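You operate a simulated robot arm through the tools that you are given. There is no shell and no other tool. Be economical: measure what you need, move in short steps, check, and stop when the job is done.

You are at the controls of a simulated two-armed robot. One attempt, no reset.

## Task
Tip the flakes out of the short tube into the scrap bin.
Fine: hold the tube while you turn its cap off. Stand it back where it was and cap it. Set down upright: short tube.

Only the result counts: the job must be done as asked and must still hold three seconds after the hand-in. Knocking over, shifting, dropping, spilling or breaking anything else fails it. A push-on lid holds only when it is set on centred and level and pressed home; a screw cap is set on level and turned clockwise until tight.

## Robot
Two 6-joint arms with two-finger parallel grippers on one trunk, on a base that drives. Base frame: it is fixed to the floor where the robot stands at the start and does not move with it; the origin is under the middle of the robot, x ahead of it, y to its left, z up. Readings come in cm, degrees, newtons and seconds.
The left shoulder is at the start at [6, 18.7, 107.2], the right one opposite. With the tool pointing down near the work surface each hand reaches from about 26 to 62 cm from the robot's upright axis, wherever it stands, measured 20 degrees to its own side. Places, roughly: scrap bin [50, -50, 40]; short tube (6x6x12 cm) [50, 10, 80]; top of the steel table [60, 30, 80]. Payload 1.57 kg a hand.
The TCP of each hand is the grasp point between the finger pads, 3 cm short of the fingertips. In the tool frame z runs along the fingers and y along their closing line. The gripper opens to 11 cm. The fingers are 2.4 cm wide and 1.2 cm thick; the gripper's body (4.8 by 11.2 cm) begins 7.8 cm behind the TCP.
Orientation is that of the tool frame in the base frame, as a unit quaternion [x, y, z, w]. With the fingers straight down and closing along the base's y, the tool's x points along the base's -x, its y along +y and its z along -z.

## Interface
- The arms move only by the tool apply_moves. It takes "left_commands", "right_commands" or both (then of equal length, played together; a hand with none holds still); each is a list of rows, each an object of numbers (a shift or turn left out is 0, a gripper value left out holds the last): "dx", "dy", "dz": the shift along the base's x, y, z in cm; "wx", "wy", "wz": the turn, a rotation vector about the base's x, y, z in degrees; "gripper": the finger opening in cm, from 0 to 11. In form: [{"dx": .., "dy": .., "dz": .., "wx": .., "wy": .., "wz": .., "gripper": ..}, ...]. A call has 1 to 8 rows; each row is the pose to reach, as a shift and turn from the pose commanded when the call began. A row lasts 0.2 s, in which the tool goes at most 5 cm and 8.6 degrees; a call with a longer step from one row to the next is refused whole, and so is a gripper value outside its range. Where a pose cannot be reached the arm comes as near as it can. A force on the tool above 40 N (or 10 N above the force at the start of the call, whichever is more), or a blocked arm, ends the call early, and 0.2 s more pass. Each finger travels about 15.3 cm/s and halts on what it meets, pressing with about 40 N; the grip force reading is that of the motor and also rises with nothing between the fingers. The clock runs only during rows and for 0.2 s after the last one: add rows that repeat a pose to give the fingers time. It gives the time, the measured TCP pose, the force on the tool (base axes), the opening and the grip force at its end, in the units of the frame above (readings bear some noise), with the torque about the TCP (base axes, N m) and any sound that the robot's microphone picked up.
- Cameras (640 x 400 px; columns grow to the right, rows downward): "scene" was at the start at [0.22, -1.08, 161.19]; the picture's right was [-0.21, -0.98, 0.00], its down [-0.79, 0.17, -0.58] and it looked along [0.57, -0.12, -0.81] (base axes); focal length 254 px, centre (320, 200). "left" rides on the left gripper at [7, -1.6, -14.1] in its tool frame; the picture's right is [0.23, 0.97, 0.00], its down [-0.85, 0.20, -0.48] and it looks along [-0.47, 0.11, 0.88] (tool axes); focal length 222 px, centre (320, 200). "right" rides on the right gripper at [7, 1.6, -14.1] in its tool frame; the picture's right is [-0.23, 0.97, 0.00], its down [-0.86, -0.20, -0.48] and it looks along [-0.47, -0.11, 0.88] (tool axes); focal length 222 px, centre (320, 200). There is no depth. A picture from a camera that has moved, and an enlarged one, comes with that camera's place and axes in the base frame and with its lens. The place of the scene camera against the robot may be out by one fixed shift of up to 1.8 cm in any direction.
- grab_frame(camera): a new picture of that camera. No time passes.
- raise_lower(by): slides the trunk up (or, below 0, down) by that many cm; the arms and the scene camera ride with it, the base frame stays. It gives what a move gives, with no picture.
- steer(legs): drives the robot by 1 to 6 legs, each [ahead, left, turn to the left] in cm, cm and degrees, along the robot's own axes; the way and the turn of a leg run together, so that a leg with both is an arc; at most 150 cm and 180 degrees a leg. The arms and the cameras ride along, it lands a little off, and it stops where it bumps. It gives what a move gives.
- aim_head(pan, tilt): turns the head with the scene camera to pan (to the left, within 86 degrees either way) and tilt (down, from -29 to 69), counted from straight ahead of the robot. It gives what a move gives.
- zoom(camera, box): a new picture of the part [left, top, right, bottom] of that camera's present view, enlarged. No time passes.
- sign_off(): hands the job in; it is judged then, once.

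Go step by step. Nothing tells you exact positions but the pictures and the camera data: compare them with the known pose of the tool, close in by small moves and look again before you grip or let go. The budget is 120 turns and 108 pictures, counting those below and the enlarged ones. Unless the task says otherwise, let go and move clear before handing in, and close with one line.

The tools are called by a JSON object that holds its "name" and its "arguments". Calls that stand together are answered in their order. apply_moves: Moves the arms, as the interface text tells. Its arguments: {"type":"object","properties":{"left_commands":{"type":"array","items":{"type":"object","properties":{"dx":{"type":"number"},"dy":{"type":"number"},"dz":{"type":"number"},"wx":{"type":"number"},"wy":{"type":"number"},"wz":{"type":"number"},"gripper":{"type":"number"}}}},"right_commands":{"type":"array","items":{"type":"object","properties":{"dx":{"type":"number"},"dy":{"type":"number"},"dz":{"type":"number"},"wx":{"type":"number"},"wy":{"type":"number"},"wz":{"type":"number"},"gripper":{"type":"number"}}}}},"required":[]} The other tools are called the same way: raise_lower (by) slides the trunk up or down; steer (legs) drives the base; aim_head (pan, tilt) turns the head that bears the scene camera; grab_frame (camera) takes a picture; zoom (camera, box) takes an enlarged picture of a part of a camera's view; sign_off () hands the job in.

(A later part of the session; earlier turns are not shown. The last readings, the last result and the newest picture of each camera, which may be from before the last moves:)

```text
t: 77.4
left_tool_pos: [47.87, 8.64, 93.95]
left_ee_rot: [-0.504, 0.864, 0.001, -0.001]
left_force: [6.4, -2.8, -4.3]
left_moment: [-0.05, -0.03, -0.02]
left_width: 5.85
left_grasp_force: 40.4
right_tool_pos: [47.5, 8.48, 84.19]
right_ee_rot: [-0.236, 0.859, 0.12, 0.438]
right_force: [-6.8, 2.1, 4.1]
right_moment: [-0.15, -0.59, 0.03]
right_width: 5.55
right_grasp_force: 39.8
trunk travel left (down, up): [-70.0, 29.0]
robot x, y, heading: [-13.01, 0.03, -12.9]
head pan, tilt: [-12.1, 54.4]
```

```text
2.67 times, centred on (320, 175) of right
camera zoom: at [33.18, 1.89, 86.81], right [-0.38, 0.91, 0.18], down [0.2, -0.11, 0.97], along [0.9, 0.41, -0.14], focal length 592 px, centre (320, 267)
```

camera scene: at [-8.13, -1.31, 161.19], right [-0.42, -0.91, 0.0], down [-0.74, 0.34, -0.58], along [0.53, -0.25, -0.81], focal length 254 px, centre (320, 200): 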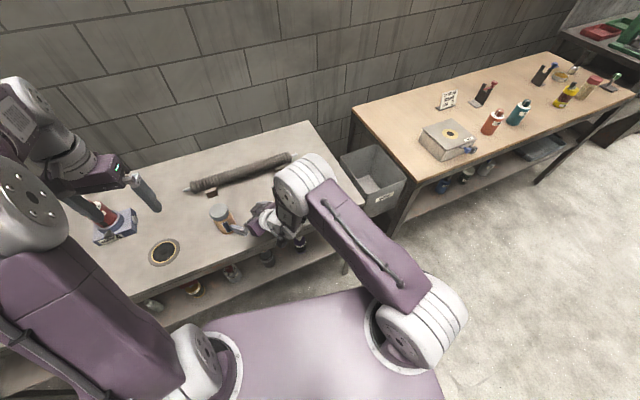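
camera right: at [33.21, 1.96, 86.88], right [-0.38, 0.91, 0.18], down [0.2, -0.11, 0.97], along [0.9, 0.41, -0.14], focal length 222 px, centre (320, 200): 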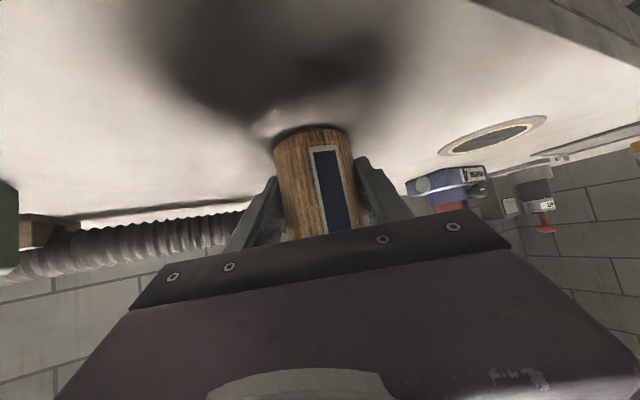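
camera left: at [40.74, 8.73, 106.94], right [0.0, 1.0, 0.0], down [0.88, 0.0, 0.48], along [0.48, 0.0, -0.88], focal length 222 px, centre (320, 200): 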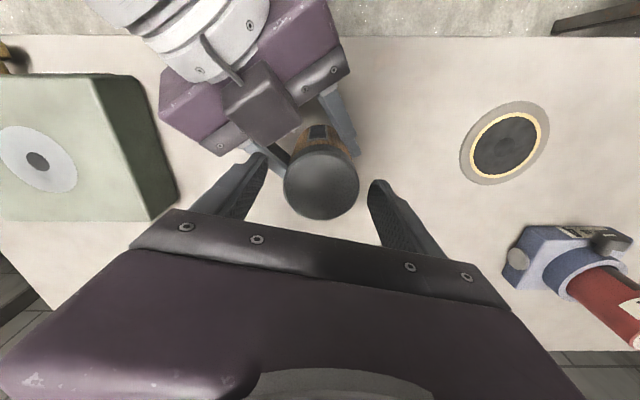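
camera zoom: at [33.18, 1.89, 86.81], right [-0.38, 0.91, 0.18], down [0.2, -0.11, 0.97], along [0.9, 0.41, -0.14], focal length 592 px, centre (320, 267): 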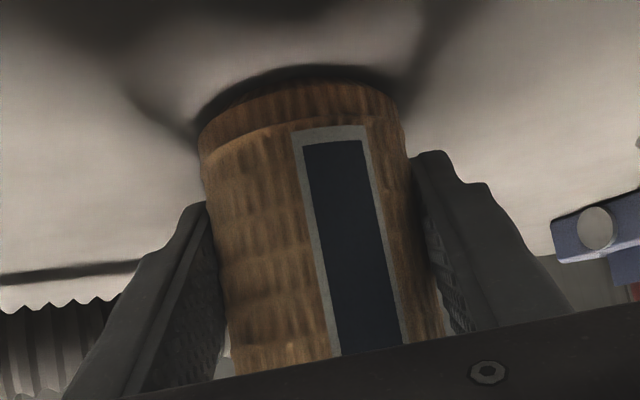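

The cap now rises with the hand at only 4 N; it's free. I'll lift it clear.

{"name": "apply_moves", "arguments": {"left_commands": [{"dz": 0.5}, {"dz": 1.2}, {"dz": 2.2}, {"dz": 4}, {"dz": 7}, {"dz": 7}]}}

{"name": "grab_frame", "arguments": {"camera": "left"}}

{"name": "zoom", "arguments": {"camera": "scene", "box": [165, 150, 285, 225]}}

```text
t: 78.8
left_tool_pos: [47.87, 8.53, 100.8]
left_ee_rot: [-0.504, 0.864, 0.0, 0.0]
left_force: [0.3, -0.2, -0.5]
left_moment: [0.04, 0.0, 0.02]
left_width: 5.02
left_grasp_force: 0.1
right_tool_pos: [47.3, 8.53, 84.16]
right_ee_rot: [-0.235, 0.859, 0.12, 0.439]
right_force: [-0.2, 0.3, -1.0]
right_moment: [0.01, -0.01, 0.01]
right_width: 5.55
right_grasp_force: 39.8
trunk travel left (down, up): [-70.0, 29.0]
robot x, y, heading: [-12.97, 0.28, -12.8]
head pan, tilt: [-12.1, 54.4]
```

```text
52 pictures are left
camera left: at [45.96, 1.67, 115.03], right [-0.96, 0.28, 0.0], down [0.25, 0.84, 0.48], along [0.13, 0.46, -0.88], focal length 222 px, centre (320, 200)
```

left: 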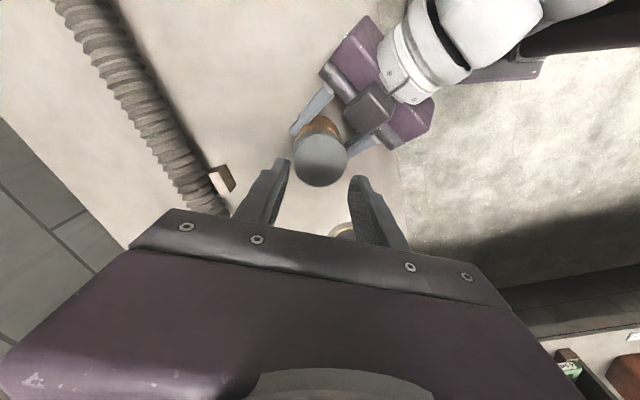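

```text
5.33 times, centred on (225, 188) of scene
camera zoom: at [-13.01, -1.26, 161.19], right [-0.42, -0.91, 0.0], down [-0.74, 0.34, -0.58], along [0.53, -0.25, -0.81], focal length 1357 px, centre (827, 267)
```

zoom: 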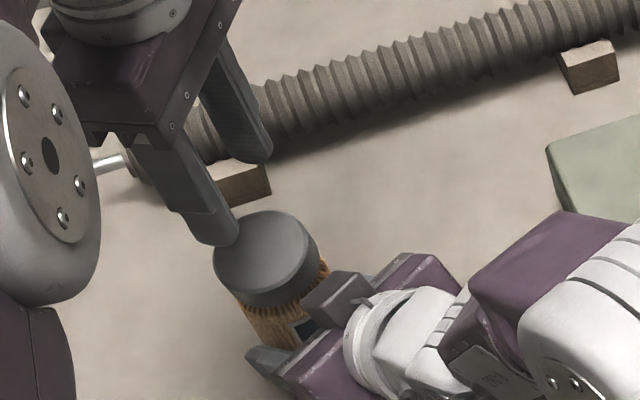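

The fingers slid off and the cap is still on. I'll zoom to see how it sits.

{"name": "zoom", "arguments": {"camera": "left", "box": [270, 100, 370, 200]}}

{"name": "zoom", "arguments": {"camera": "scene", "box": [200, 180, 240, 212]}}

```text
4.00 times, centred on (320, 150) of left
camera zoom: at [45.96, 1.67, 115.03], right [-0.96, 0.28, 0.0], down [0.25, 0.84, 0.48], along [0.13, 0.46, -0.88], focal length 888 px, centre (320, 400)
```

zoom: 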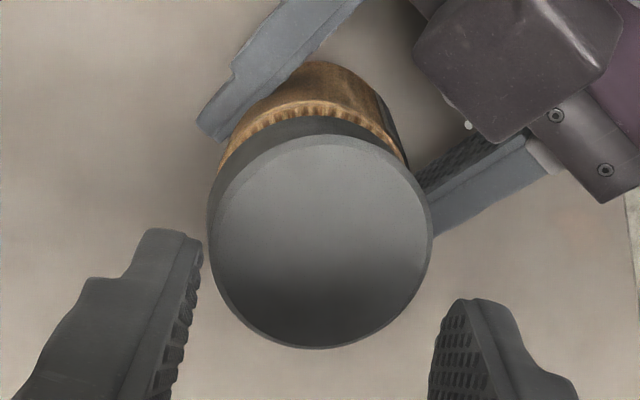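

```text
12.50 times, centred on (220, 196) of scene
camera zoom: at [-13.01, -1.26, 161.19], right [-0.42, -0.91, 0.0], down [-0.74, 0.34, -0.58], along [0.53, -0.25, -0.81], focal length 3180 px, centre (1570, 250)
```

zoom: 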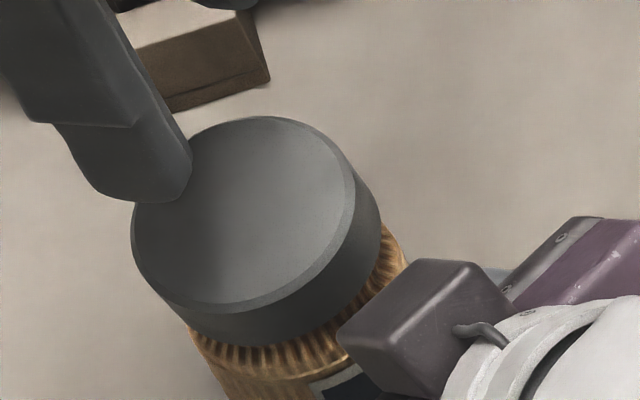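

The cap sits level and has clearly risen (about 1 cm), so it's nearly off the thread. I'll regrip lower on it at the start yaw, turn another bite, then lift.

{"name": "apply_moves", "arguments": {"left_commands": [{"gripper": 7.6, "wz": -8.5}, {"wz": -17, "dy": 0.35}, {"wz": -25.5, "dy": 0.35}, {"wz": -34, "dy": 0.35}, {"wz": -42.5, "dy": 0.35}, {"wz": -51, "dy": 0.35}, {"wz": -59.5, "dy": 0.35}, {"wz": -68, "dy": 0.35}]}}

{"name": "grab_frame", "arguments": {"camera": "left"}}

{"name": "apply_moves", "arguments": {"left_commands": [{"wz": -7, "dz": -3}, {"wz": -7, "dz": -5.5}, {"wz": -7, "dz": -7.2}, {"wz": -7, "dz": -7.2}, {"wz": -7, "dz": -7.2, "gripper": 5}, {"wz": -7, "dz": -7.2, "gripper": 5}, {"wz": -7, "dz": -7.2, "gripper": 5}]}}

{"name": "zoom", "arguments": {"camera": "left", "box": [245, 100, 395, 220]}}

```text
t: 80.6
left_tool_pos: [47.84, 8.83, 100.91]
left_ee_rot: [0.066, 0.998, 0.0, 0.0]
left_force: [0.4, 0.4, -0.3]
left_moment: [-0.01, 0.0, -0.01]
left_width: 7.6
left_grasp_force: 0.0
right_tool_pos: [47.31, 8.64, 84.33]
right_ee_rot: [-0.236, 0.859, 0.121, 0.438]
right_force: [-0.2, -0.7, -0.8]
right_moment: [0.03, 0.02, 0.01]
right_width: 5.57
right_grasp_force: 39.6
trunk travel left (down, up): [-70.0, 29.0]
robot x, y, heading: [-12.73, -0.0, -13.1]
head pan, tilt: [-12.1, 54.4]
```

```text
48 pictures are left
camera left: at [40.81, 8.21, 114.96], right [-0.1, 1.0, 0.0], down [0.87, 0.08, 0.48], along [0.48, 0.05, -0.88], focal length 222 px, centre (320, 200)
```

left: 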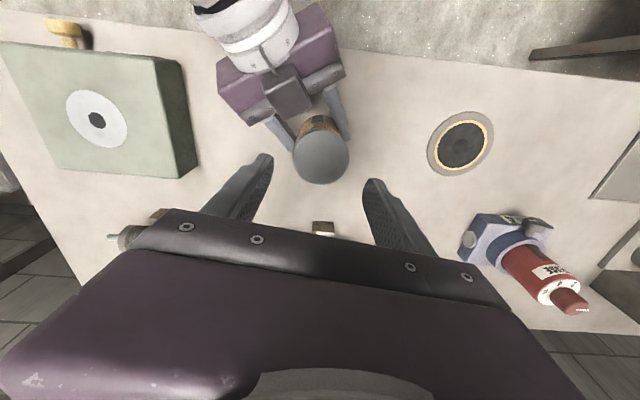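

```text
t: 82.2
left_tool_pos: [47.78, 9.02, 93.66]
left_ee_rot: [0.126, 0.992, 0.0, -0.001]
left_force: [0.9, -1.5, -0.9]
left_moment: [-0.02, 0.02, 0.01]
left_width: 5.93
left_grasp_force: 39.4
right_tool_pos: [47.35, 8.61, 84.2]
right_ee_rot: [-0.236, 0.859, 0.12, 0.438]
right_force: [-0.4, 1.7, -0.1]
right_moment: [-0.15, -0.01, -0.03]
right_width: 5.54
right_grasp_force: 40.7
trunk travel left (down, up): [-70.0, 29.0]
robot x, y, heading: [-12.72, -0.11, -12.7]
head pan, tilt: [-12.1, 54.4]
```

```text
3.33 times, centred on (320, 160) of left
camera zoom: at [40.83, 9.18, 107.79], right [0.02, 1.0, 0.0], down [0.88, -0.02, 0.48], along [0.48, -0.01, -0.88], focal length 740 px, centre (320, 333)
```

zoom: 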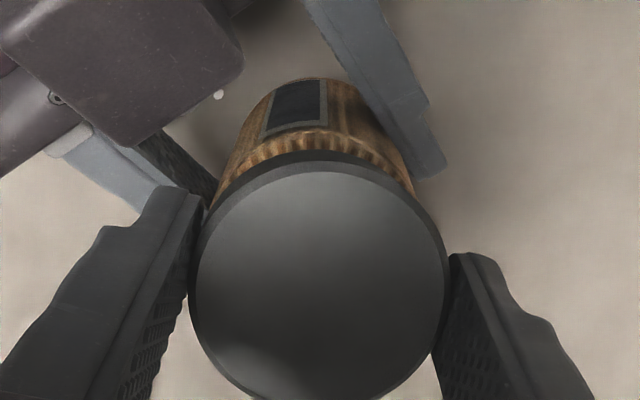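

The cap is gripped with its top now near 92.6. I'll turn another bite and lift gently, with sideways force taken out.

{"name": "apply_moves", "arguments": {"left_commands": [{"wz": 8.5, "dz": 0.02}, {"wz": 17, "dz": 0.04}, {"wz": 25.5, "dz": 0.06}, {"wz": 34, "dz": 0.08}, {"wz": 42.5, "dz": 0.1}, {"wz": 51, "dz": 0.12}, {"wz": 59.5, "dz": 0.14}, {"wz": 68, "dz": 0.15}]}}

{"name": "apply_moves", "arguments": {"left_commands": [{"wz": 7}, {"wz": 7, "dy": -0.1, "dz": 0.15}, {"wz": 7, "dy": -0.1, "dz": 0.3}, {"wz": 7, "dy": -0.1, "dz": 0.3}]}}

{"name": "zoom", "arguments": {"camera": "left", "box": [245, 100, 395, 220]}}

```text
t: 84.0
left_tool_pos: [47.86, 8.99, 93.87]
left_ee_rot: [-0.451, 0.892, -0.001, -0.001]
left_force: [0.2, -18.2, -0.6]
left_moment: [-0.48, 0.01, -0.3]
left_width: 5.92
left_grasp_force: 39.8
right_tool_pos: [47.39, 8.67, 84.27]
right_ee_rot: [-0.237, 0.858, 0.12, 0.44]
right_force: [-0.9, 17.5, 0.5]
right_moment: [-1.28, -0.05, 0.39]
right_width: 5.52
right_grasp_force: 40.2
trunk travel left (down, up): [-70.0, 29.0]
robot x, y, heading: [-13.11, 0.05, -13.0]
head pan, tilt: [-12.1, 54.4]
```

```text
t: 85.0
left_tool_pos: [47.86, 9.05, 94.04]
left_ee_rot: [-0.504, 0.864, 0.0, 0.0]
left_force: [12.8, -12.1, -11.7]
left_moment: [-0.13, -0.15, -0.01]
left_width: 5.92
left_grasp_force: 40.1
right_tool_pos: [47.42, 8.63, 84.38]
right_ee_rot: [-0.235, 0.859, 0.12, 0.439]
right_force: [-13.0, 12.5, 9.1]
right_moment: [-0.97, -1.15, 0.1]
right_width: 5.61
right_grasp_force: 40.3
trunk travel left (down, up): [-70.0, 29.0]
robot x, y, heading: [-12.92, 0.23, -12.6]
head pan, tilt: [-12.1, 54.4]
```

```text
3.33 times, centred on (320, 160) of left
camera zoom: at [45.95, 1.98, 108.26], right [-0.96, 0.28, 0.0], down [0.25, 0.84, 0.48], along [0.14, 0.46, -0.88], focal length 740 px, centre (320, 333)
```

zoom: 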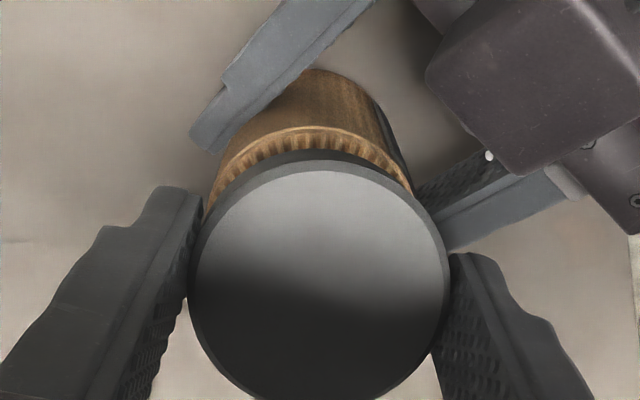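

The cap is rising with each bite now. I'll relieve the lift and do two more bites with a slow climb.

{"name": "apply_moves", "arguments": {"left_commands": [{"gripper": 5, "dz": -0.2}, {"gripper": 7.4, "dz": -0.3}, {"dz": -0.3, "wz": -8.5}, {"dz": -0.3, "wz": -17}, {"dz": -0.3, "wz": -25.5}, {"dz": -0.3, "wz": -34}, {"dz": -0.3, "wz": -42.5}, {"dz": -0.3, "wz": -51}]}}

{"name": "apply_moves", "arguments": {"left_commands": [{"wz": -8.5}, {"wz": -17}, {"wz": -24}, {"wz": -24, "gripper": 5}, {"wz": -24, "gripper": 5}, {"wz": -24, "gripper": 5}, {"wz": -16}, {"wz": -8}]}}

{"name": "apply_moves", "arguments": {"left_commands": [{"wz": 8.5, "dz": 0.03}, {"wz": 17, "dz": 0.06}, {"wz": 25.5, "dz": 0.09}, {"wz": 34, "dz": 0.12}, {"wz": 42.5, "dz": 0.15}, {"wz": 51, "dz": 0.18}, {"wz": 58, "dz": 0.2}]}}

{"name": "apply_moves", "arguments": {"left_commands": [{"dy": -0.1, "dz": 0.15}, {"dy": -0.1, "dz": 0.3}, {"dy": -0.1, "dz": 0.3}]}}

{"name": "zoom", "arguments": {"camera": "left", "box": [245, 100, 395, 220]}}

```text
t: 86.8
left_tool_pos: [47.71, 8.84, 93.77]
left_ee_rot: [-0.082, 0.997, 0.0, 0.0]
left_force: [-0.7, 0.7, 0.3]
left_moment: [0.01, -0.01, 0.02]
left_width: 7.39
left_grasp_force: 0.2
right_tool_pos: [47.31, 8.62, 84.17]
right_ee_rot: [-0.235, 0.859, 0.119, 0.439]
right_force: [-0.1, 0.8, -2.2]
right_moment: [0.01, -0.02, 0.03]
right_width: 5.54
right_grasp_force: 39.8
trunk travel left (down, up): [-70.0, 29.0]
robot x, y, heading: [-12.79, 0.58, -13.2]
head pan, tilt: [-12.1, 54.4]
```

```text
t: 88.6
left_tool_pos: [47.9, 8.8, 93.82]
left_ee_rot: [-0.014, 1.0, -0.001, 0.0]
left_force: [-4.6, -15.9, 6.1]
left_moment: [-0.67, 0.23, -0.4]
left_width: 6.09
left_grasp_force: 40.3
right_tool_pos: [47.35, 8.74, 84.28]
right_ee_rot: [-0.235, 0.859, 0.119, 0.439]
right_force: [4.4, 15.7, -7.8]
right_moment: [-0.86, 0.19, 0.45]
right_width: 5.54
right_grasp_force: 40.2
trunk travel left (down, up): [-70.0, 29.0]
robot x, y, heading: [-12.61, -0.24, -12.9]
head pan, tilt: [-12.1, 54.4]
```

```text
t: 90.2
left_tool_pos: [47.95, 8.9, 94.16]
left_ee_rot: [-0.498, 0.867, -0.002, 0.002]
left_force: [20.3, -16.5, 7.1]
left_moment: [-0.43, -0.83, -0.42]
left_width: 6.09
left_grasp_force: 39.7
right_tool_pos: [47.22, 8.56, 84.05]
right_ee_rot: [-0.236, 0.86, 0.119, 0.436]
right_force: [-19.7, 16.4, -8.9]
right_moment: [-1.23, -1.08, 0.67]
right_width: 5.69
right_grasp_force: 40.0
trunk travel left (down, up): [-70.0, 29.0]
robot x, y, heading: [-12.93, -0.1, -12.9]
head pan, tilt: [-12.1, 54.4]
```

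```text
t: 91.0
left_tool_pos: [48.0, 8.8, 94.37]
left_ee_rot: [-0.497, 0.868, -0.001, 0.002]
left_force: [22.1, -9.3, 1.2]
left_moment: [-0.32, -0.81, -0.16]
left_width: 6.11
left_grasp_force: 39.8
right_tool_pos: [47.38, 8.6, 84.25]
right_ee_rot: [-0.235, 0.859, 0.12, 0.439]
right_force: [-21.2, 9.6, -3.0]
right_moment: [-0.71, -1.37, 0.27]
right_width: 5.71
right_grasp_force: 39.6
trunk travel left (down, up): [-70.0, 29.0]
robot x, y, heading: [-13.15, 0.36, -12.8]
head pan, tilt: [-12.1, 54.4]
```

```text
3.33 times, centred on (320, 160) of left
camera zoom: at [45.91, 1.95, 108.52], right [-0.95, 0.3, -0.01], down [0.26, 0.84, 0.48], along [0.15, 0.46, -0.88], focal length 740 px, centre (320, 333)
```

zoom: 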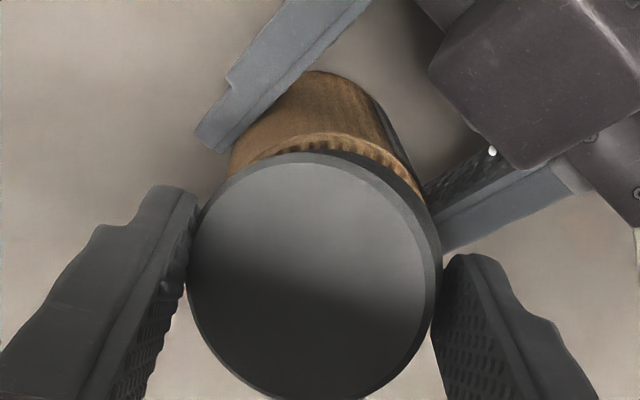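

The cap seems off the thread but tilted in my grip (width 6.1). I'll relieve the side load, open gently so it settles level on the neck, and look.

{"name": "apply_moves", "arguments": {"left_commands": [{"dx": 0.15, "dy": -0.05, "dz": -0.2}, {"dx": 0.25, "dy": -0.1, "dz": -0.3}, {"dx": 0.25, "dy": -0.1, "dz": -0.3}, {"dx": 0.25, "dy": -0.1, "dz": -0.3, "gripper": 6.2}, {"dx": 0.15, "dy": 0, "dz": -0.3, "gripper": 6.6}, {"dx": 0.0, "dy": 0, "dz": -0.3, "gripper": 7.4}, {"dx": 0.0, "dy": 0, "dz": -0.3, "gripper": 7.4}]}}

{"name": "zoom", "arguments": {"camera": "left", "box": [245, 100, 395, 220]}}

{"name": "zoom", "arguments": {"camera": "scene", "box": [200, 180, 240, 212]}}

```text
t: 92.6
left_tool_pos: [47.68, 8.92, 94.11]
left_ee_rot: [-0.497, 0.868, 0.001, -0.001]
left_force: [1.3, -0.4, -0.2]
left_moment: [-0.03, 0.01, 0.02]
left_width: 7.48
left_grasp_force: 0.2
right_tool_pos: [47.44, 8.5, 84.26]
right_ee_rot: [-0.234, 0.859, 0.12, 0.439]
right_force: [-0.8, -0.4, -1.3]
right_moment: [-0.03, -0.04, 0.03]
right_width: 5.6
right_grasp_force: 40.1
trunk travel left (down, up): [-70.0, 29.0]
robot x, y, heading: [-12.97, 0.03, -12.8]
head pan, tilt: [-12.1, 54.4]
```

```text
3.33 times, centred on (320, 160) of left
camera zoom: at [45.78, 1.99, 108.17], right [-0.95, 0.3, 0.0], down [0.26, 0.84, 0.48], along [0.14, 0.46, -0.88], focal length 740 px, centre (320, 333)
```

zoom: 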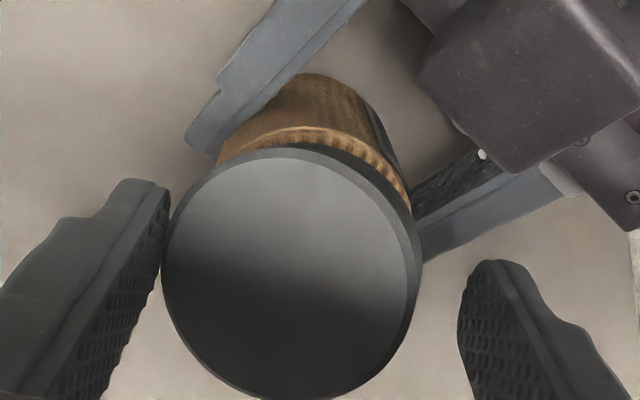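

```text
12.50 times, centred on (220, 196) of scene
camera zoom: at [-13.05, -1.27, 161.19], right [-0.42, -0.91, 0.0], down [-0.74, 0.34, -0.58], along [0.53, -0.25, -0.81], focal length 3180 px, centre (1570, 250)
```

zoom: 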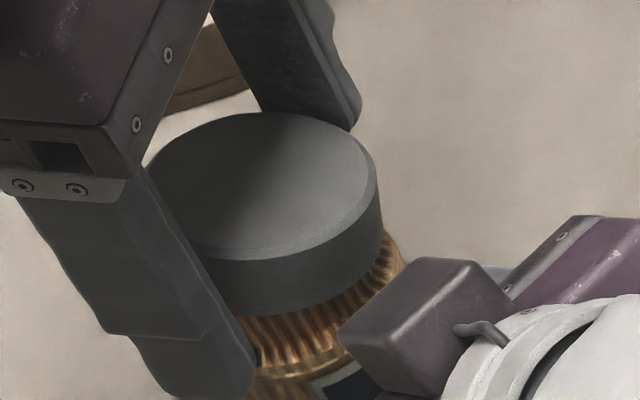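

The cap is off its thread but leaning towards +x on the neck. I'll raise the hand, close the fingers and lightly press the high side down so it sits level.

{"name": "apply_moves", "arguments": {"left_commands": [{"dx": 0.35, "dy": -0.2, "gripper": 7.8}, {"dx": 0.35, "dy": -0.2, "dz": 0.8}, {"dx": 0.2, "dy": -0.1, "dz": 2.5}, {"dz": 4.5}, {"dz": 4.5, "gripper": 0}, {"dz": 4.5, "gripper": 0}, {"dz": 4.5, "gripper": 0}, {"dz": 4.5, "gripper": 0}]}}

{"name": "grab_frame", "arguments": {"camera": "left"}}

{"name": "zoom", "arguments": {"camera": "scene", "box": [195, 170, 251, 212]}}

```text
t: 94.4
left_tool_pos: [47.82, 8.83, 98.55]
left_ee_rot: [-0.496, 0.868, 0.0, 0.0]
left_force: [0.0, -0.2, 0.1]
left_moment: [0.01, 0.02, -0.02]
left_width: 0.0
left_grasp_force: 21.6
right_tool_pos: [47.34, 8.57, 84.22]
right_ee_rot: [-0.235, 0.859, 0.12, 0.439]
right_force: [0.0, 0.2, -0.9]
right_moment: [0.01, 0.03, -0.05]
right_width: 5.58
right_grasp_force: 40.2
trunk travel left (down, up): [-70.0, 29.0]
robot x, y, heading: [-13.21, -0.08, -13.1]
head pan, tilt: [-12.1, 54.4]
```

```text
42 pictures are left
camera left: at [45.86, 2.0, 112.64], right [-0.95, 0.3, 0.0], down [0.26, 0.84, 0.48], along [0.14, 0.46, -0.88], focal length 222 px, centre (320, 200)
```

left: 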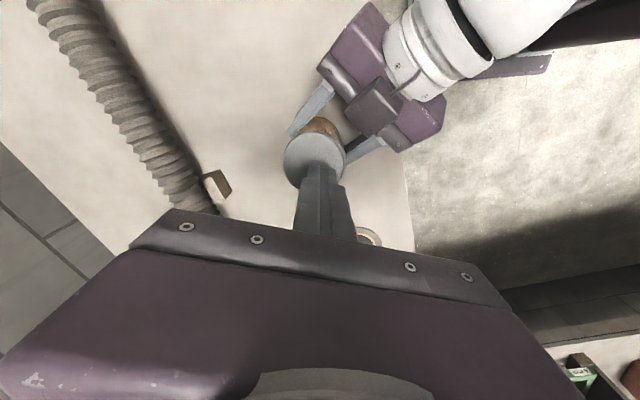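

```text
9.52 times, centred on (223, 191) of scene
camera zoom: at [-13.04, -1.26, 161.19], right [-0.42, -0.91, 0.0], down [-0.74, 0.34, -0.58], along [0.53, -0.25, -0.81], focal length 2423 px, centre (1244, 286)
```

zoom: 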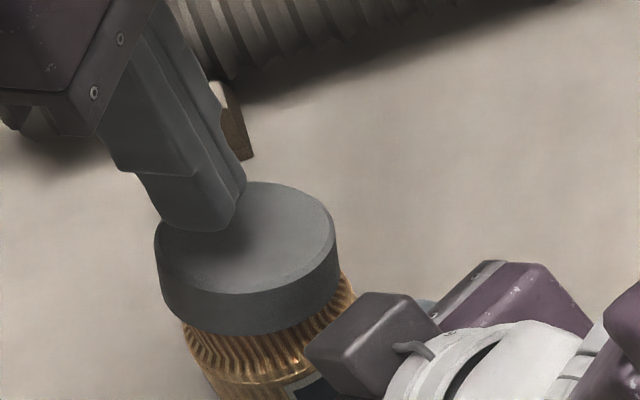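

The high side looks to be towards the robot. I'll press down there slowly.

{"name": "apply_moves", "arguments": {"left_commands": [{"dx": -1.2, "dy": -0.4, "dz": -0.8}, {"dx": -1.2, "dy": -0.4, "dz": -1.4}, {"dx": -1.2, "dy": -0.4, "dz": -1.7}, {"dx": -1.2, "dy": -0.4, "dz": -1.9}, {"dx": -1.2, "dy": -0.4, "dz": -2.1}]}}

{"name": "zoom", "arguments": {"camera": "scene", "box": [195, 170, 251, 212]}}

```text
t: 95.6
left_tool_pos: [46.7, 8.41, 96.58]
left_ee_rot: [-0.497, 0.868, 0.0, -0.001]
left_force: [-0.6, 0.8, 5.8]
left_moment: [0.14, 0.02, 0.02]
left_width: 0.0
left_grasp_force: 21.4
right_tool_pos: [47.41, 8.56, 84.15]
right_ee_rot: [-0.235, 0.859, 0.12, 0.438]
right_force: [1.2, -0.6, -6.1]
right_moment: [0.06, 0.07, -0.01]
right_width: 5.54
right_grasp_force: 40.2
trunk travel left (down, up): [-70.0, 29.0]
robot x, y, heading: [-12.63, -0.29, -13.0]
head pan, tilt: [-12.1, 54.4]
```

```text
9.52 times, centred on (223, 191) of scene
camera zoom: at [-13.02, -1.25, 161.19], right [-0.42, -0.91, 0.0], down [-0.74, 0.34, -0.58], along [0.53, -0.25, -0.81], focal length 2423 px, centre (1244, 286)
```

zoom: 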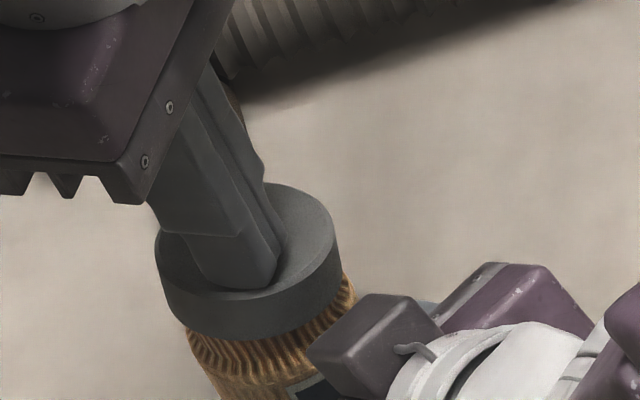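

Contact at 6 N with the cap top at about 93.6. I'll press slightly more, then raise and look at it from both cameras.

{"name": "apply_moves", "arguments": {"left_commands": [{"dz": -0.15}, {"dz": -0.3}, {"dz": -0.3}]}}

{"name": "apply_moves", "arguments": {"left_commands": [{"dz": 1}, {"dz": 4, "dx": -2, "dy": 1.5}, {"dz": 8, "dx": -4, "dy": 3, "gripper": 4}, {"dz": 8, "dx": -4, "dy": 3, "gripper": 7.8}]}}

{"name": "zoom", "arguments": {"camera": "scene", "box": [195, 170, 251, 212]}}

{"name": "zoom", "arguments": {"camera": "left", "box": [240, 80, 400, 200]}}

```text
t: 96.4
left_tool_pos: [46.66, 8.31, 96.28]
left_ee_rot: [-0.496, 0.868, 0.0, 0.0]
left_force: [0.3, 0.5, 14.9]
left_moment: [0.2, -0.05, -0.01]
left_width: 0.01
left_grasp_force: 21.5
right_tool_pos: [47.34, 8.59, 84.12]
right_ee_rot: [-0.237, 0.859, 0.12, 0.437]
right_force: [-1.0, 0.0, -15.2]
right_moment: [-0.15, -0.11, -0.03]
right_width: 5.57
right_grasp_force: 39.7
trunk travel left (down, up): [-70.0, 29.0]
robot x, y, heading: [-13.06, 0.18, -12.8]
head pan, tilt: [-12.1, 54.4]
```

```text
t: 97.4
left_tool_pos: [42.51, 11.5, 104.12]
left_ee_rot: [-0.496, 0.868, 0.0, -0.001]
left_force: [0.3, 0.2, 0.5]
left_moment: [0.03, 0.01, -0.01]
left_width: 7.79
left_grasp_force: 0.1
right_tool_pos: [47.49, 8.63, 84.08]
right_ee_rot: [-0.235, 0.859, 0.12, 0.439]
right_force: [-0.7, -0.4, -1.3]
right_moment: [0.03, -0.02, 0.01]
right_width: 5.57
right_grasp_force: 40.1
trunk travel left (down, up): [-70.0, 29.0]
robot x, y, heading: [-12.72, 0.05, -12.9]
head pan, tilt: [-12.1, 54.4]
```

```text
9.52 times, centred on (223, 191) of scene
camera zoom: at [-12.91, -1.3, 161.18], right [-0.42, -0.91, 0.0], down [-0.74, 0.34, -0.58], along [0.53, -0.25, -0.81], focal length 2423 px, centre (1244, 286)
```

zoom: 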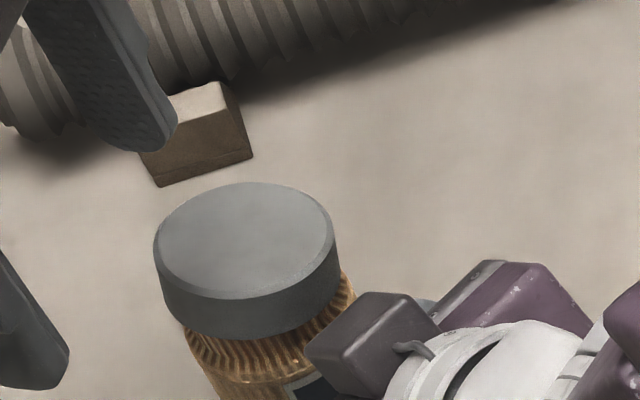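

```text
3.33 times, centred on (320, 140) of left
camera zoom: at [40.59, 4.68, 118.19], right [-0.95, 0.3, 0.0], down [0.26, 0.84, 0.48], along [0.14, 0.46, -0.88], focal length 740 px, centre (320, 400)
```

zoom: 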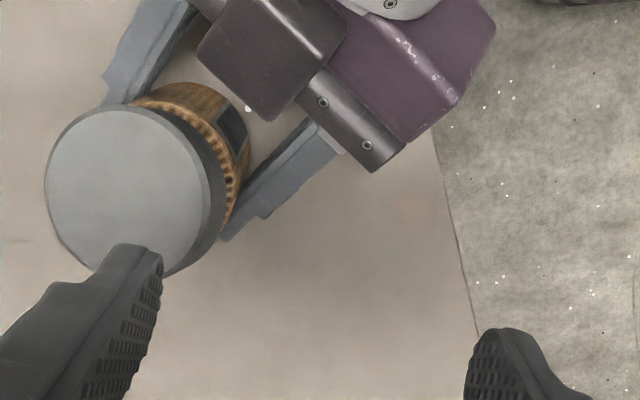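

The cap still leans, low on the far side. I'll grip it across the lean axis (closing roughly along y), where it can pivot level, and lift it straight off.

{"name": "apply_moves", "arguments": {"left_commands": [{"wz": -8.5, "gripper": 8.2}, {"wz": -17, "dx": 2, "dy": -1}, {"wz": -25.5, "dx": 4, "dy": -2}, {"wz": -34, "dx": 5.6, "dy": -3}, {"wz": -42.5, "dx": 5.6, "dy": -3}, {"wz": -51, "dx": 5.6, "dy": -3}, {"wz": -59.5, "dx": 5.6, "dy": -3}, {"wz": -68, "dx": 5.6, "dy": -3}]}}

{"name": "zoom", "arguments": {"camera": "left", "box": [240, 80, 400, 200]}}

```text
t: 99.2
left_tool_pos: [48.16, 8.38, 104.03]
left_ee_rot: [0.075, 0.997, 0.0, 0.0]
left_force: [1.2, -0.1, 0.8]
left_moment: [0.03, -0.01, -0.05]
left_width: 8.2
left_grasp_force: 0.1
right_tool_pos: [47.43, 8.56, 84.23]
right_ee_rot: [-0.235, 0.859, 0.118, 0.439]
right_force: [-0.2, 0.1, -1.2]
right_moment: [0.0, 0.02, 0.0]
right_width: 5.55
right_grasp_force: 39.9
trunk travel left (down, up): [-70.0, 29.0]
robot x, y, heading: [-12.89, -0.01, -12.8]
head pan, tilt: [-12.1, 54.4]
```

```text
3.33 times, centred on (320, 140) of left
camera zoom: at [41.12, 7.77, 118.25], right [-0.08, 1.0, 0.0], down [0.88, 0.07, 0.48], along [0.48, 0.04, -0.88], focal length 740 px, centre (320, 400)
```

zoom: 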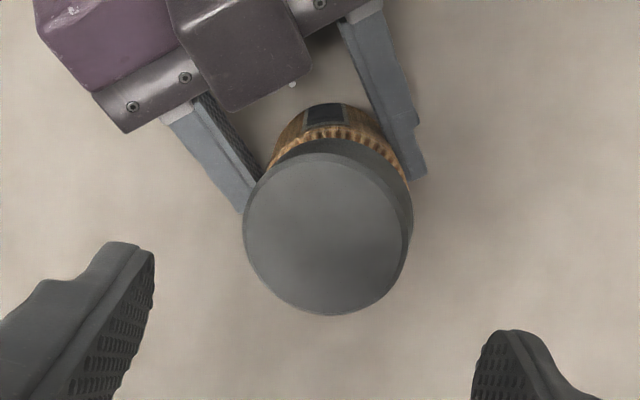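

The lean is towards +x, −y, so the high corner is at the +y/−x side. I'll press that corner with closed fingers.

{"name": "apply_moves", "arguments": {"left_commands": [{"dx": -0.7, "dy": 0.7, "gripper": 0}, {"dx": -1.4, "dy": 1.5, "dz": -2, "gripper": 0}, {"dx": -1.4, "dy": 1.5, "dz": -4, "gripper": 0}, {"dx": -1.4, "dy": 1.5, "dz": -5.5, "gripper": 0}, {"dx": -1.4, "dy": 1.5, "dz": -6.6}, {"dx": -1.4, "dy": 1.5, "dz": -7.2}]}}

{"name": "apply_moves", "arguments": {"left_commands": [{"dz": -0.2}, {"dz": -0.4}, {"dz": -0.6}, {"dz": -0.6}]}}

{"name": "zoom", "arguments": {"camera": "scene", "box": [195, 170, 251, 212]}}

```text
t: 100.6
left_tool_pos: [46.78, 9.88, 96.91]
left_ee_rot: [0.074, 0.997, -0.001, 0.0]
left_force: [-0.1, -0.5, -0.3]
left_moment: [0.03, -0.02, -0.01]
left_width: 0.01
left_grasp_force: 21.1
right_tool_pos: [47.36, 8.58, 84.29]
right_ee_rot: [-0.234, 0.859, 0.119, 0.439]
right_force: [-0.3, 0.4, -1.3]
right_moment: [-0.04, 0.02, -0.01]
right_width: 5.56
right_grasp_force: 40.5
trunk travel left (down, up): [-70.0, 29.0]
robot x, y, heading: [-12.91, 0.39, -12.9]
head pan, tilt: [-12.1, 54.4]
```

```text
t: 101.6
left_tool_pos: [46.82, 9.82, 96.32]
left_ee_rot: [0.074, 0.997, 0.0, 0.001]
left_force: [-4.4, 1.0, 14.4]
left_moment: [0.1, 0.2, -0.03]
left_width: 0.0
left_grasp_force: 21.0
right_tool_pos: [47.34, 8.38, 84.04]
right_ee_rot: [-0.235, 0.86, 0.118, 0.437]
right_force: [3.1, -0.6, -15.2]
right_moment: [-0.19, 0.2, -0.01]
right_width: 5.58
right_grasp_force: 40.0
trunk travel left (down, up): [-70.0, 29.0]
robot x, y, heading: [-13.05, 0.14, -12.9]
head pan, tilt: [-12.1, 54.4]
```

```text
9.52 times, centred on (223, 191) of scene
camera zoom: at [-13.06, -1.27, 161.19], right [-0.42, -0.91, 0.0], down [-0.74, 0.34, -0.58], along [0.53, -0.25, -0.81], focal length 2423 px, centre (1244, 286)
```

zoom: 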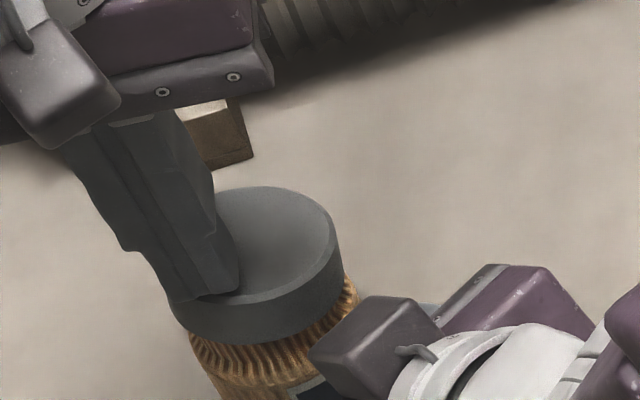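

The cap looks flatter now. I'll raise, reopen, and look from above.

{"name": "apply_moves", "arguments": {"left_commands": [{"dz": 2}, {"dz": 5}, {"dz": 7.8, "dx": 0.6, "dy": -0.6, "gripper": 4}, {"dz": 7.8, "dx": 1.2, "dy": -1.2, "gripper": 8.2}, {"dz": 7.8, "dx": 1.2, "dy": -1.2, "gripper": 8.2}]}}

{"name": "zoom", "arguments": {"camera": "left", "box": [240, 80, 400, 200]}}

{"name": "zoom", "arguments": {"camera": "scene", "box": [195, 170, 251, 212]}}

```text
t: 102.8
left_tool_pos: [47.84, 8.8, 104.25]
left_ee_rot: [0.074, 0.997, 0.0, 0.0]
left_force: [-0.9, -0.1, 0.5]
left_moment: [0.01, -0.02, 0.0]
left_width: 8.2
left_grasp_force: 0.1
right_tool_pos: [47.43, 8.57, 84.21]
right_ee_rot: [-0.236, 0.859, 0.12, 0.439]
right_force: [-0.2, -0.1, -1.1]
right_moment: [-0.06, 0.01, -0.04]
right_width: 5.55
right_grasp_force: 39.4
trunk travel left (down, up): [-70.0, 29.0]
robot x, y, heading: [-12.86, -0.08, -12.8]
head pan, tilt: [-12.1, 54.4]
```

```text
3.33 times, centred on (320, 140) of left
camera zoom: at [40.9, 8.15, 118.31], right [-0.08, 1.0, 0.0], down [0.88, 0.07, 0.48], along [0.48, 0.04, -0.88], focal length 740 px, centre (320, 400)
```

zoom: 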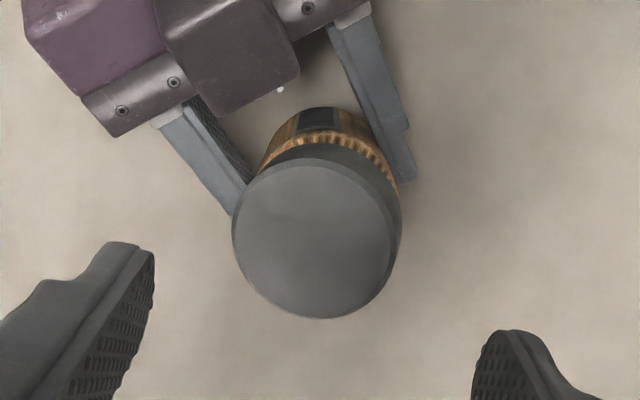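

```text
9.52 times, centred on (223, 191) of scene
camera zoom: at [-13.1, -1.25, 161.19], right [-0.42, -0.91, 0.0], down [-0.74, 0.34, -0.58], along [0.53, -0.25, -0.81], focal length 2423 px, centre (1244, 286)
```

zoom: 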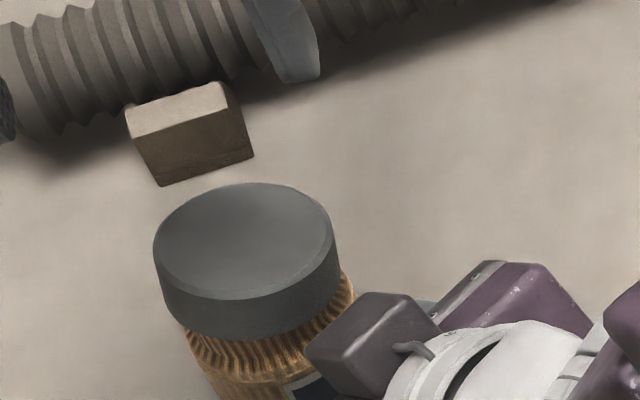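

The cap is nearly centred (48.1, 8.7). I'll go down, grip it and lift straight up.

{"name": "apply_moves", "arguments": {"left_commands": [{"dx": 0.15, "dy": -0.1, "dz": -4}, {"dx": 0.15, "dy": -0.1, "dz": -8}, {"dx": 0.15, "dy": -0.1, "dz": -10.2}, {"dx": 0.15, "dy": -0.1, "dz": -10.2}, {"dx": 0.15, "dy": -0.1, "dz": -10.2, "gripper": 6.5}, {"dx": 0.15, "dy": -0.1, "dz": -10.2, "gripper": 5}, {"dx": 0.15, "dy": -0.1, "dz": -10.2, "gripper": 5}]}}

{"name": "apply_moves", "arguments": {"left_commands": [{"dz": 0.2}, {"dz": 0.4}, {"dz": 0.6}, {"dz": 0.6}]}}

{"name": "zoom", "arguments": {"camera": "left", "box": [245, 100, 395, 220]}}

{"name": "zoom", "arguments": {"camera": "scene", "box": [195, 170, 251, 212]}}

```text
t: 104.4
left_tool_pos: [48.18, 8.71, 93.86]
left_ee_rot: [0.073, 0.997, 0.0, -0.001]
left_force: [1.6, 2.0, -1.0]
left_moment: [0.04, -0.04, 0.04]
left_width: 5.94
left_grasp_force: 40.1
right_tool_pos: [47.37, 8.59, 84.23]
right_ee_rot: [-0.235, 0.859, 0.119, 0.439]
right_force: [-2.0, -2.6, 0.5]
right_moment: [0.16, -0.12, 0.0]
right_width: 5.52
right_grasp_force: 40.6
trunk travel left (down, up): [-70.0, 29.0]
robot x, y, heading: [-12.86, 0.13, -12.9]
head pan, tilt: [-12.1, 54.4]
```

```text
t: 105.4
left_tool_pos: [48.18, 8.63, 94.59]
left_ee_rot: [0.075, 0.997, 0.0, 0.0]
left_force: [0.0, 0.0, 0.1]
left_moment: [0.01, 0.03, -0.02]
left_width: 5.9
left_grasp_force: 40.4
right_tool_pos: [47.25, 8.57, 84.13]
right_ee_rot: [-0.235, 0.859, 0.12, 0.439]
right_force: [-0.5, -0.6, -1.4]
right_moment: [-0.01, 0.0, 0.0]
right_width: 5.56
right_grasp_force: 39.9
trunk travel left (down, up): [-70.0, 29.0]
robot x, y, heading: [-12.99, 0.1, -12.9]
head pan, tilt: [-12.1, 54.4]
```

```text
3.33 times, centred on (320, 160) of left
camera zoom: at [41.11, 7.93, 108.71], right [-0.08, 1.0, 0.0], down [0.88, 0.07, 0.48], along [0.48, 0.04, -0.88], focal length 740 px, centre (320, 333)
```

zoom: 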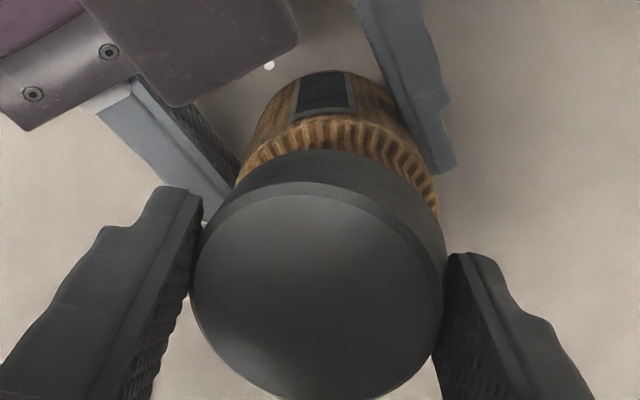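

```text
9.52 times, centred on (223, 191) of scene
camera zoom: at [-13.05, -1.26, 161.19], right [-0.42, -0.91, 0.0], down [-0.74, 0.34, -0.58], along [0.53, -0.25, -0.81], focal length 2423 px, centre (1244, 286)
```

zoom: 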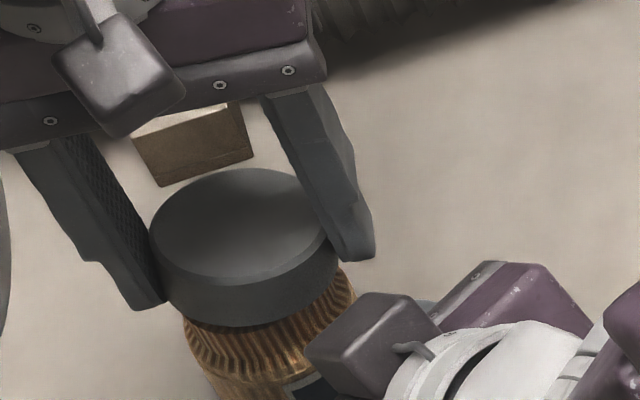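

It lifts with no force, so the cap is off. I'll raise it well clear.

{"name": "apply_moves", "arguments": {"left_commands": [{"dz": 1}, {"dz": 3}, {"dz": 6}, {"dz": 10}, {"dz": 12}, {"dz": 12}]}}

{"name": "grab_frame", "arguments": {"camera": "left"}}

{"name": "zoom", "arguments": {"camera": "scene", "box": [150, 130, 270, 215]}}

```text
t: 106.8
left_tool_pos: [48.1, 8.54, 106.51]
left_ee_rot: [0.074, 0.997, 0.0, 0.0]
left_force: [0.1, 0.5, 0.4]
left_moment: [0.01, 0.0, -0.02]
left_width: 5.88
left_grasp_force: 39.8
right_tool_pos: [47.38, 8.58, 84.17]
right_ee_rot: [-0.235, 0.859, 0.119, 0.439]
right_force: [0.1, -0.4, -1.1]
right_moment: [-0.01, 0.0, 0.0]
right_width: 5.53
right_grasp_force: 39.6
trunk travel left (down, up): [-70.0, 29.0]
robot x, y, heading: [-12.67, -0.31, -13.3]
head pan, tilt: [-12.1, 54.4]
```

```text
31 pictures are left
camera left: at [41.09, 7.93, 120.56], right [-0.08, 1.0, 0.0], down [0.88, 0.07, 0.48], along [0.48, 0.04, -0.88], focal length 222 px, centre (320, 200)
```

left: 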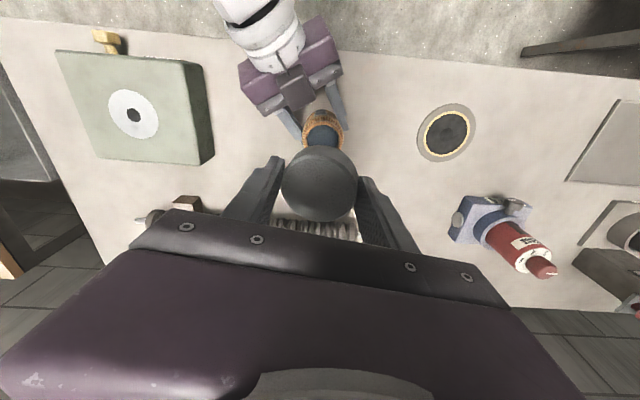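

```text
4.71 times, centred on (210, 172) of scene
camera zoom: at [-13.04, -1.26, 161.19], right [-0.42, -0.91, 0.0], down [-0.74, 0.34, -0.58], along [0.53, -0.25, -0.81], focal length 1197 px, centre (838, 329)
```

zoom: 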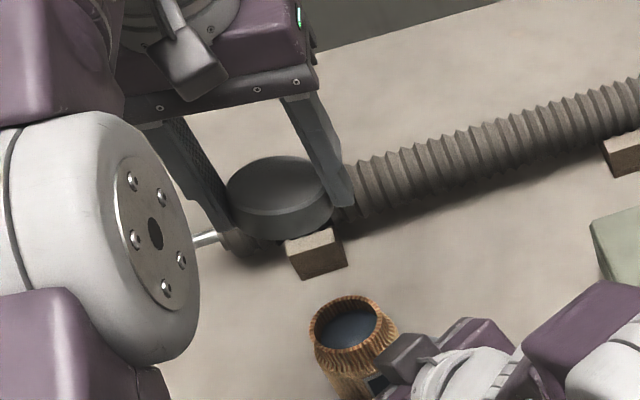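

The cap is off and held by the left hand, and the tube is open with bluish flakes inside. I place the bin rim at about x 41–67, y −48 to −67, z 75. I'll raise the trunk so both arms lift together, then drive sideways to the bin.

{"name": "raise_lower", "arguments": {"by": 18}}

{"name": "grab_frame", "arguments": {"camera": "scene"}}

```text
t: 108.8
left_tool_pos: [48.07, 8.57, 124.41]
left_ee_rot: [0.073, 0.997, 0.001, 0.0]
left_force: [0.7, -0.5, 0.1]
left_moment: [0.03, 0.0, 0.02]
left_width: 5.91
left_grasp_force: 40.3
right_tool_pos: [47.4, 8.53, 102.19]
right_ee_rot: [-0.235, 0.859, 0.119, 0.439]
right_force: [-0.5, 0.3, -0.8]
right_moment: [-0.02, 0.03, -0.03]
right_width: 5.53
right_grasp_force: 40.0
trunk travel left (down, up): [-88.0, 11.0]
robot x, y, heading: [-12.85, 0.06, -12.9]
head pan, tilt: [-12.1, 54.4]
```

```text
29 pictures are left
camera scene: at [-13.03, -1.26, 179.18], right [-0.42, -0.91, 0.0], down [-0.74, 0.34, -0.58], along [0.53, -0.25, -0.81], focal length 254 px, centre (320, 200)
```

scene: 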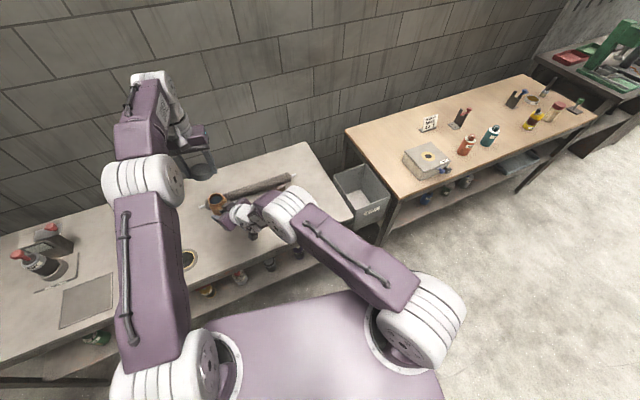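

The bin centre is confirmed at about [54, -57]. Driving there diagonally.

{"name": "steer", "arguments": {"legs": [[18.5, -63.2, 0]]}}

{"name": "grab_frame", "arguments": {"camera": "scene"}}

```text
t: 112.4
left_tool_pos: [52.56, -56.44, 124.42]
left_ee_rot: [0.068, 0.998, -0.001, 0.0]
left_force: [0.0, -0.2, 0.0]
left_moment: [-0.01, 0.02, 0.02]
left_width: 5.87
left_grasp_force: 40.0
right_tool_pos: [51.9, -56.39, 102.24]
right_ee_rot: [-0.241, 0.857, 0.123, 0.438]
right_force: [-0.1, 0.0, -0.1]
right_moment: [-0.01, 0.04, 0.01]
right_width: 5.53
right_grasp_force: 39.6
trunk travel left (down, up): [-88.0, 11.0]
robot x, y, heading: [-8.38, -65.82, -12.2]
head pan, tilt: [-12.1, 54.4]
```

```text
28 pictures are left
camera scene: at [-8.44, -66.86, 179.19], right [-0.41, -0.91, 0.0], down [-0.74, 0.33, -0.58], along [0.53, -0.24, -0.81], focal length 254 px, centre (320, 200)
```

scene: 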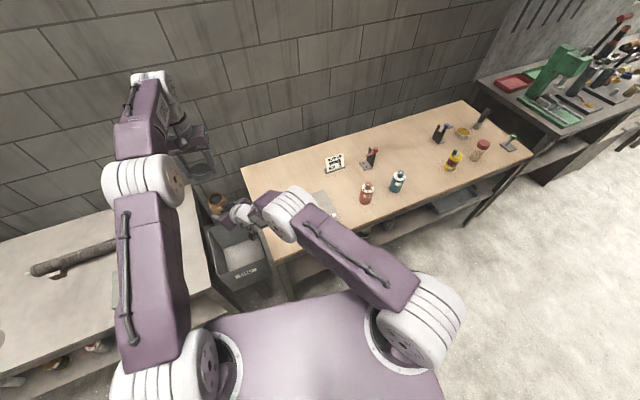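

The tube is over the bin. I'll lower the trunk so the pour is close above the rim, then look.

{"name": "raise_lower", "arguments": {"by": -14}}

{"name": "apply_moves", "arguments": {"right_commands": [{"dx": 1.5, "dy": -0.5}, {"dx": 2.5, "dy": -1}, {"dx": 2.5, "dy": -1}], "left_commands": [{"dz": 2, "dy": 2}, {"dz": 4, "dy": 5}, {"dz": 6, "dy": 9}]}}

{"name": "zoom", "arguments": {"camera": "scene", "box": [160, 130, 340, 310]}}

{"name": "grab_frame", "arguments": {"camera": "right"}}

```text
t: 114.1
left_tool_pos: [52.55, -56.37, 110.49]
left_ee_rot: [0.069, 0.998, 0.0, 0.001]
left_force: [0.1, 0.1, -0.5]
left_moment: [0.0, -0.01, 0.0]
left_width: 5.83
left_grasp_force: 39.7
right_tool_pos: [51.7, -56.46, 88.3]
right_ee_rot: [-0.24, 0.858, 0.122, 0.438]
right_force: [0.4, -0.2, -1.1]
right_moment: [0.01, 0.05, 0.03]
right_width: 5.54
right_grasp_force: 39.9
trunk travel left (down, up): [-74.0, 25.0]
robot x, y, heading: [-8.74, -66.03, -12.0]
head pan, tilt: [-12.1, 54.4]
```

```text
t: 114.9
left_tool_pos: [52.01, -47.37, 115.88]
left_ee_rot: [0.068, 0.998, -0.001, 0.0]
left_force: [0.2, 0.4, -0.3]
left_moment: [0.02, 0.02, 0.02]
left_width: 5.84
left_grasp_force: 40.4
left hand out of reach, approached as far as the arm can: row 3
right_tool_pos: [54.33, -57.29, 88.33]
right_ee_rot: [-0.24, 0.858, 0.121, 0.438]
right_force: [-0.1, -0.2, -1.7]
right_moment: [-0.01, 0.01, -0.03]
right_width: 5.55
right_grasp_force: 40.1
trunk travel left (down, up): [-74.0, 25.0]
robot x, y, heading: [-8.21, -65.79, -12.5]
head pan, tilt: [-12.1, 54.4]
```

```text
2.22 times, centred on (250, 220) of scene
camera zoom: at [-8.57, -66.81, 165.19], right [-0.41, -0.91, 0.0], down [-0.74, 0.33, -0.58], along [0.53, -0.24, -0.81], focal length 565 px, centre (476, 156)
```

zoom: 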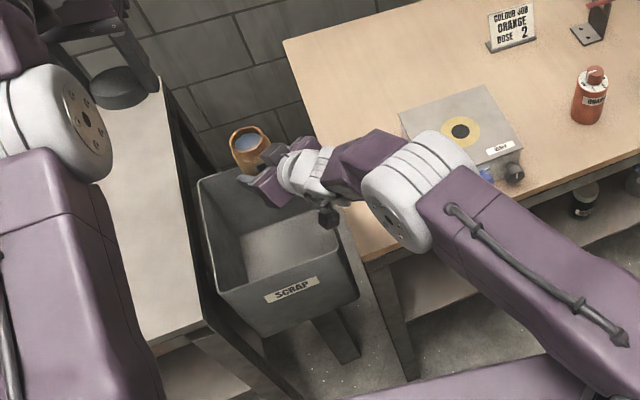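

```text
26 pictures are left
camera right: at [40.19, -64.18, 90.8], right [-0.39, 0.9, 0.18], down [0.2, -0.11, 0.97], along [0.9, 0.42, -0.14], focal length 222 px, centre (320, 200)
```

right: 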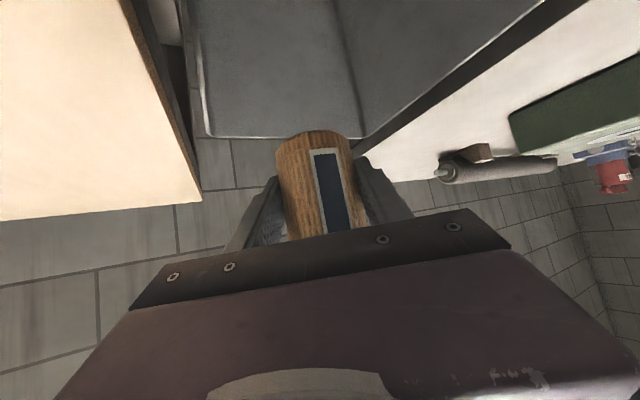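

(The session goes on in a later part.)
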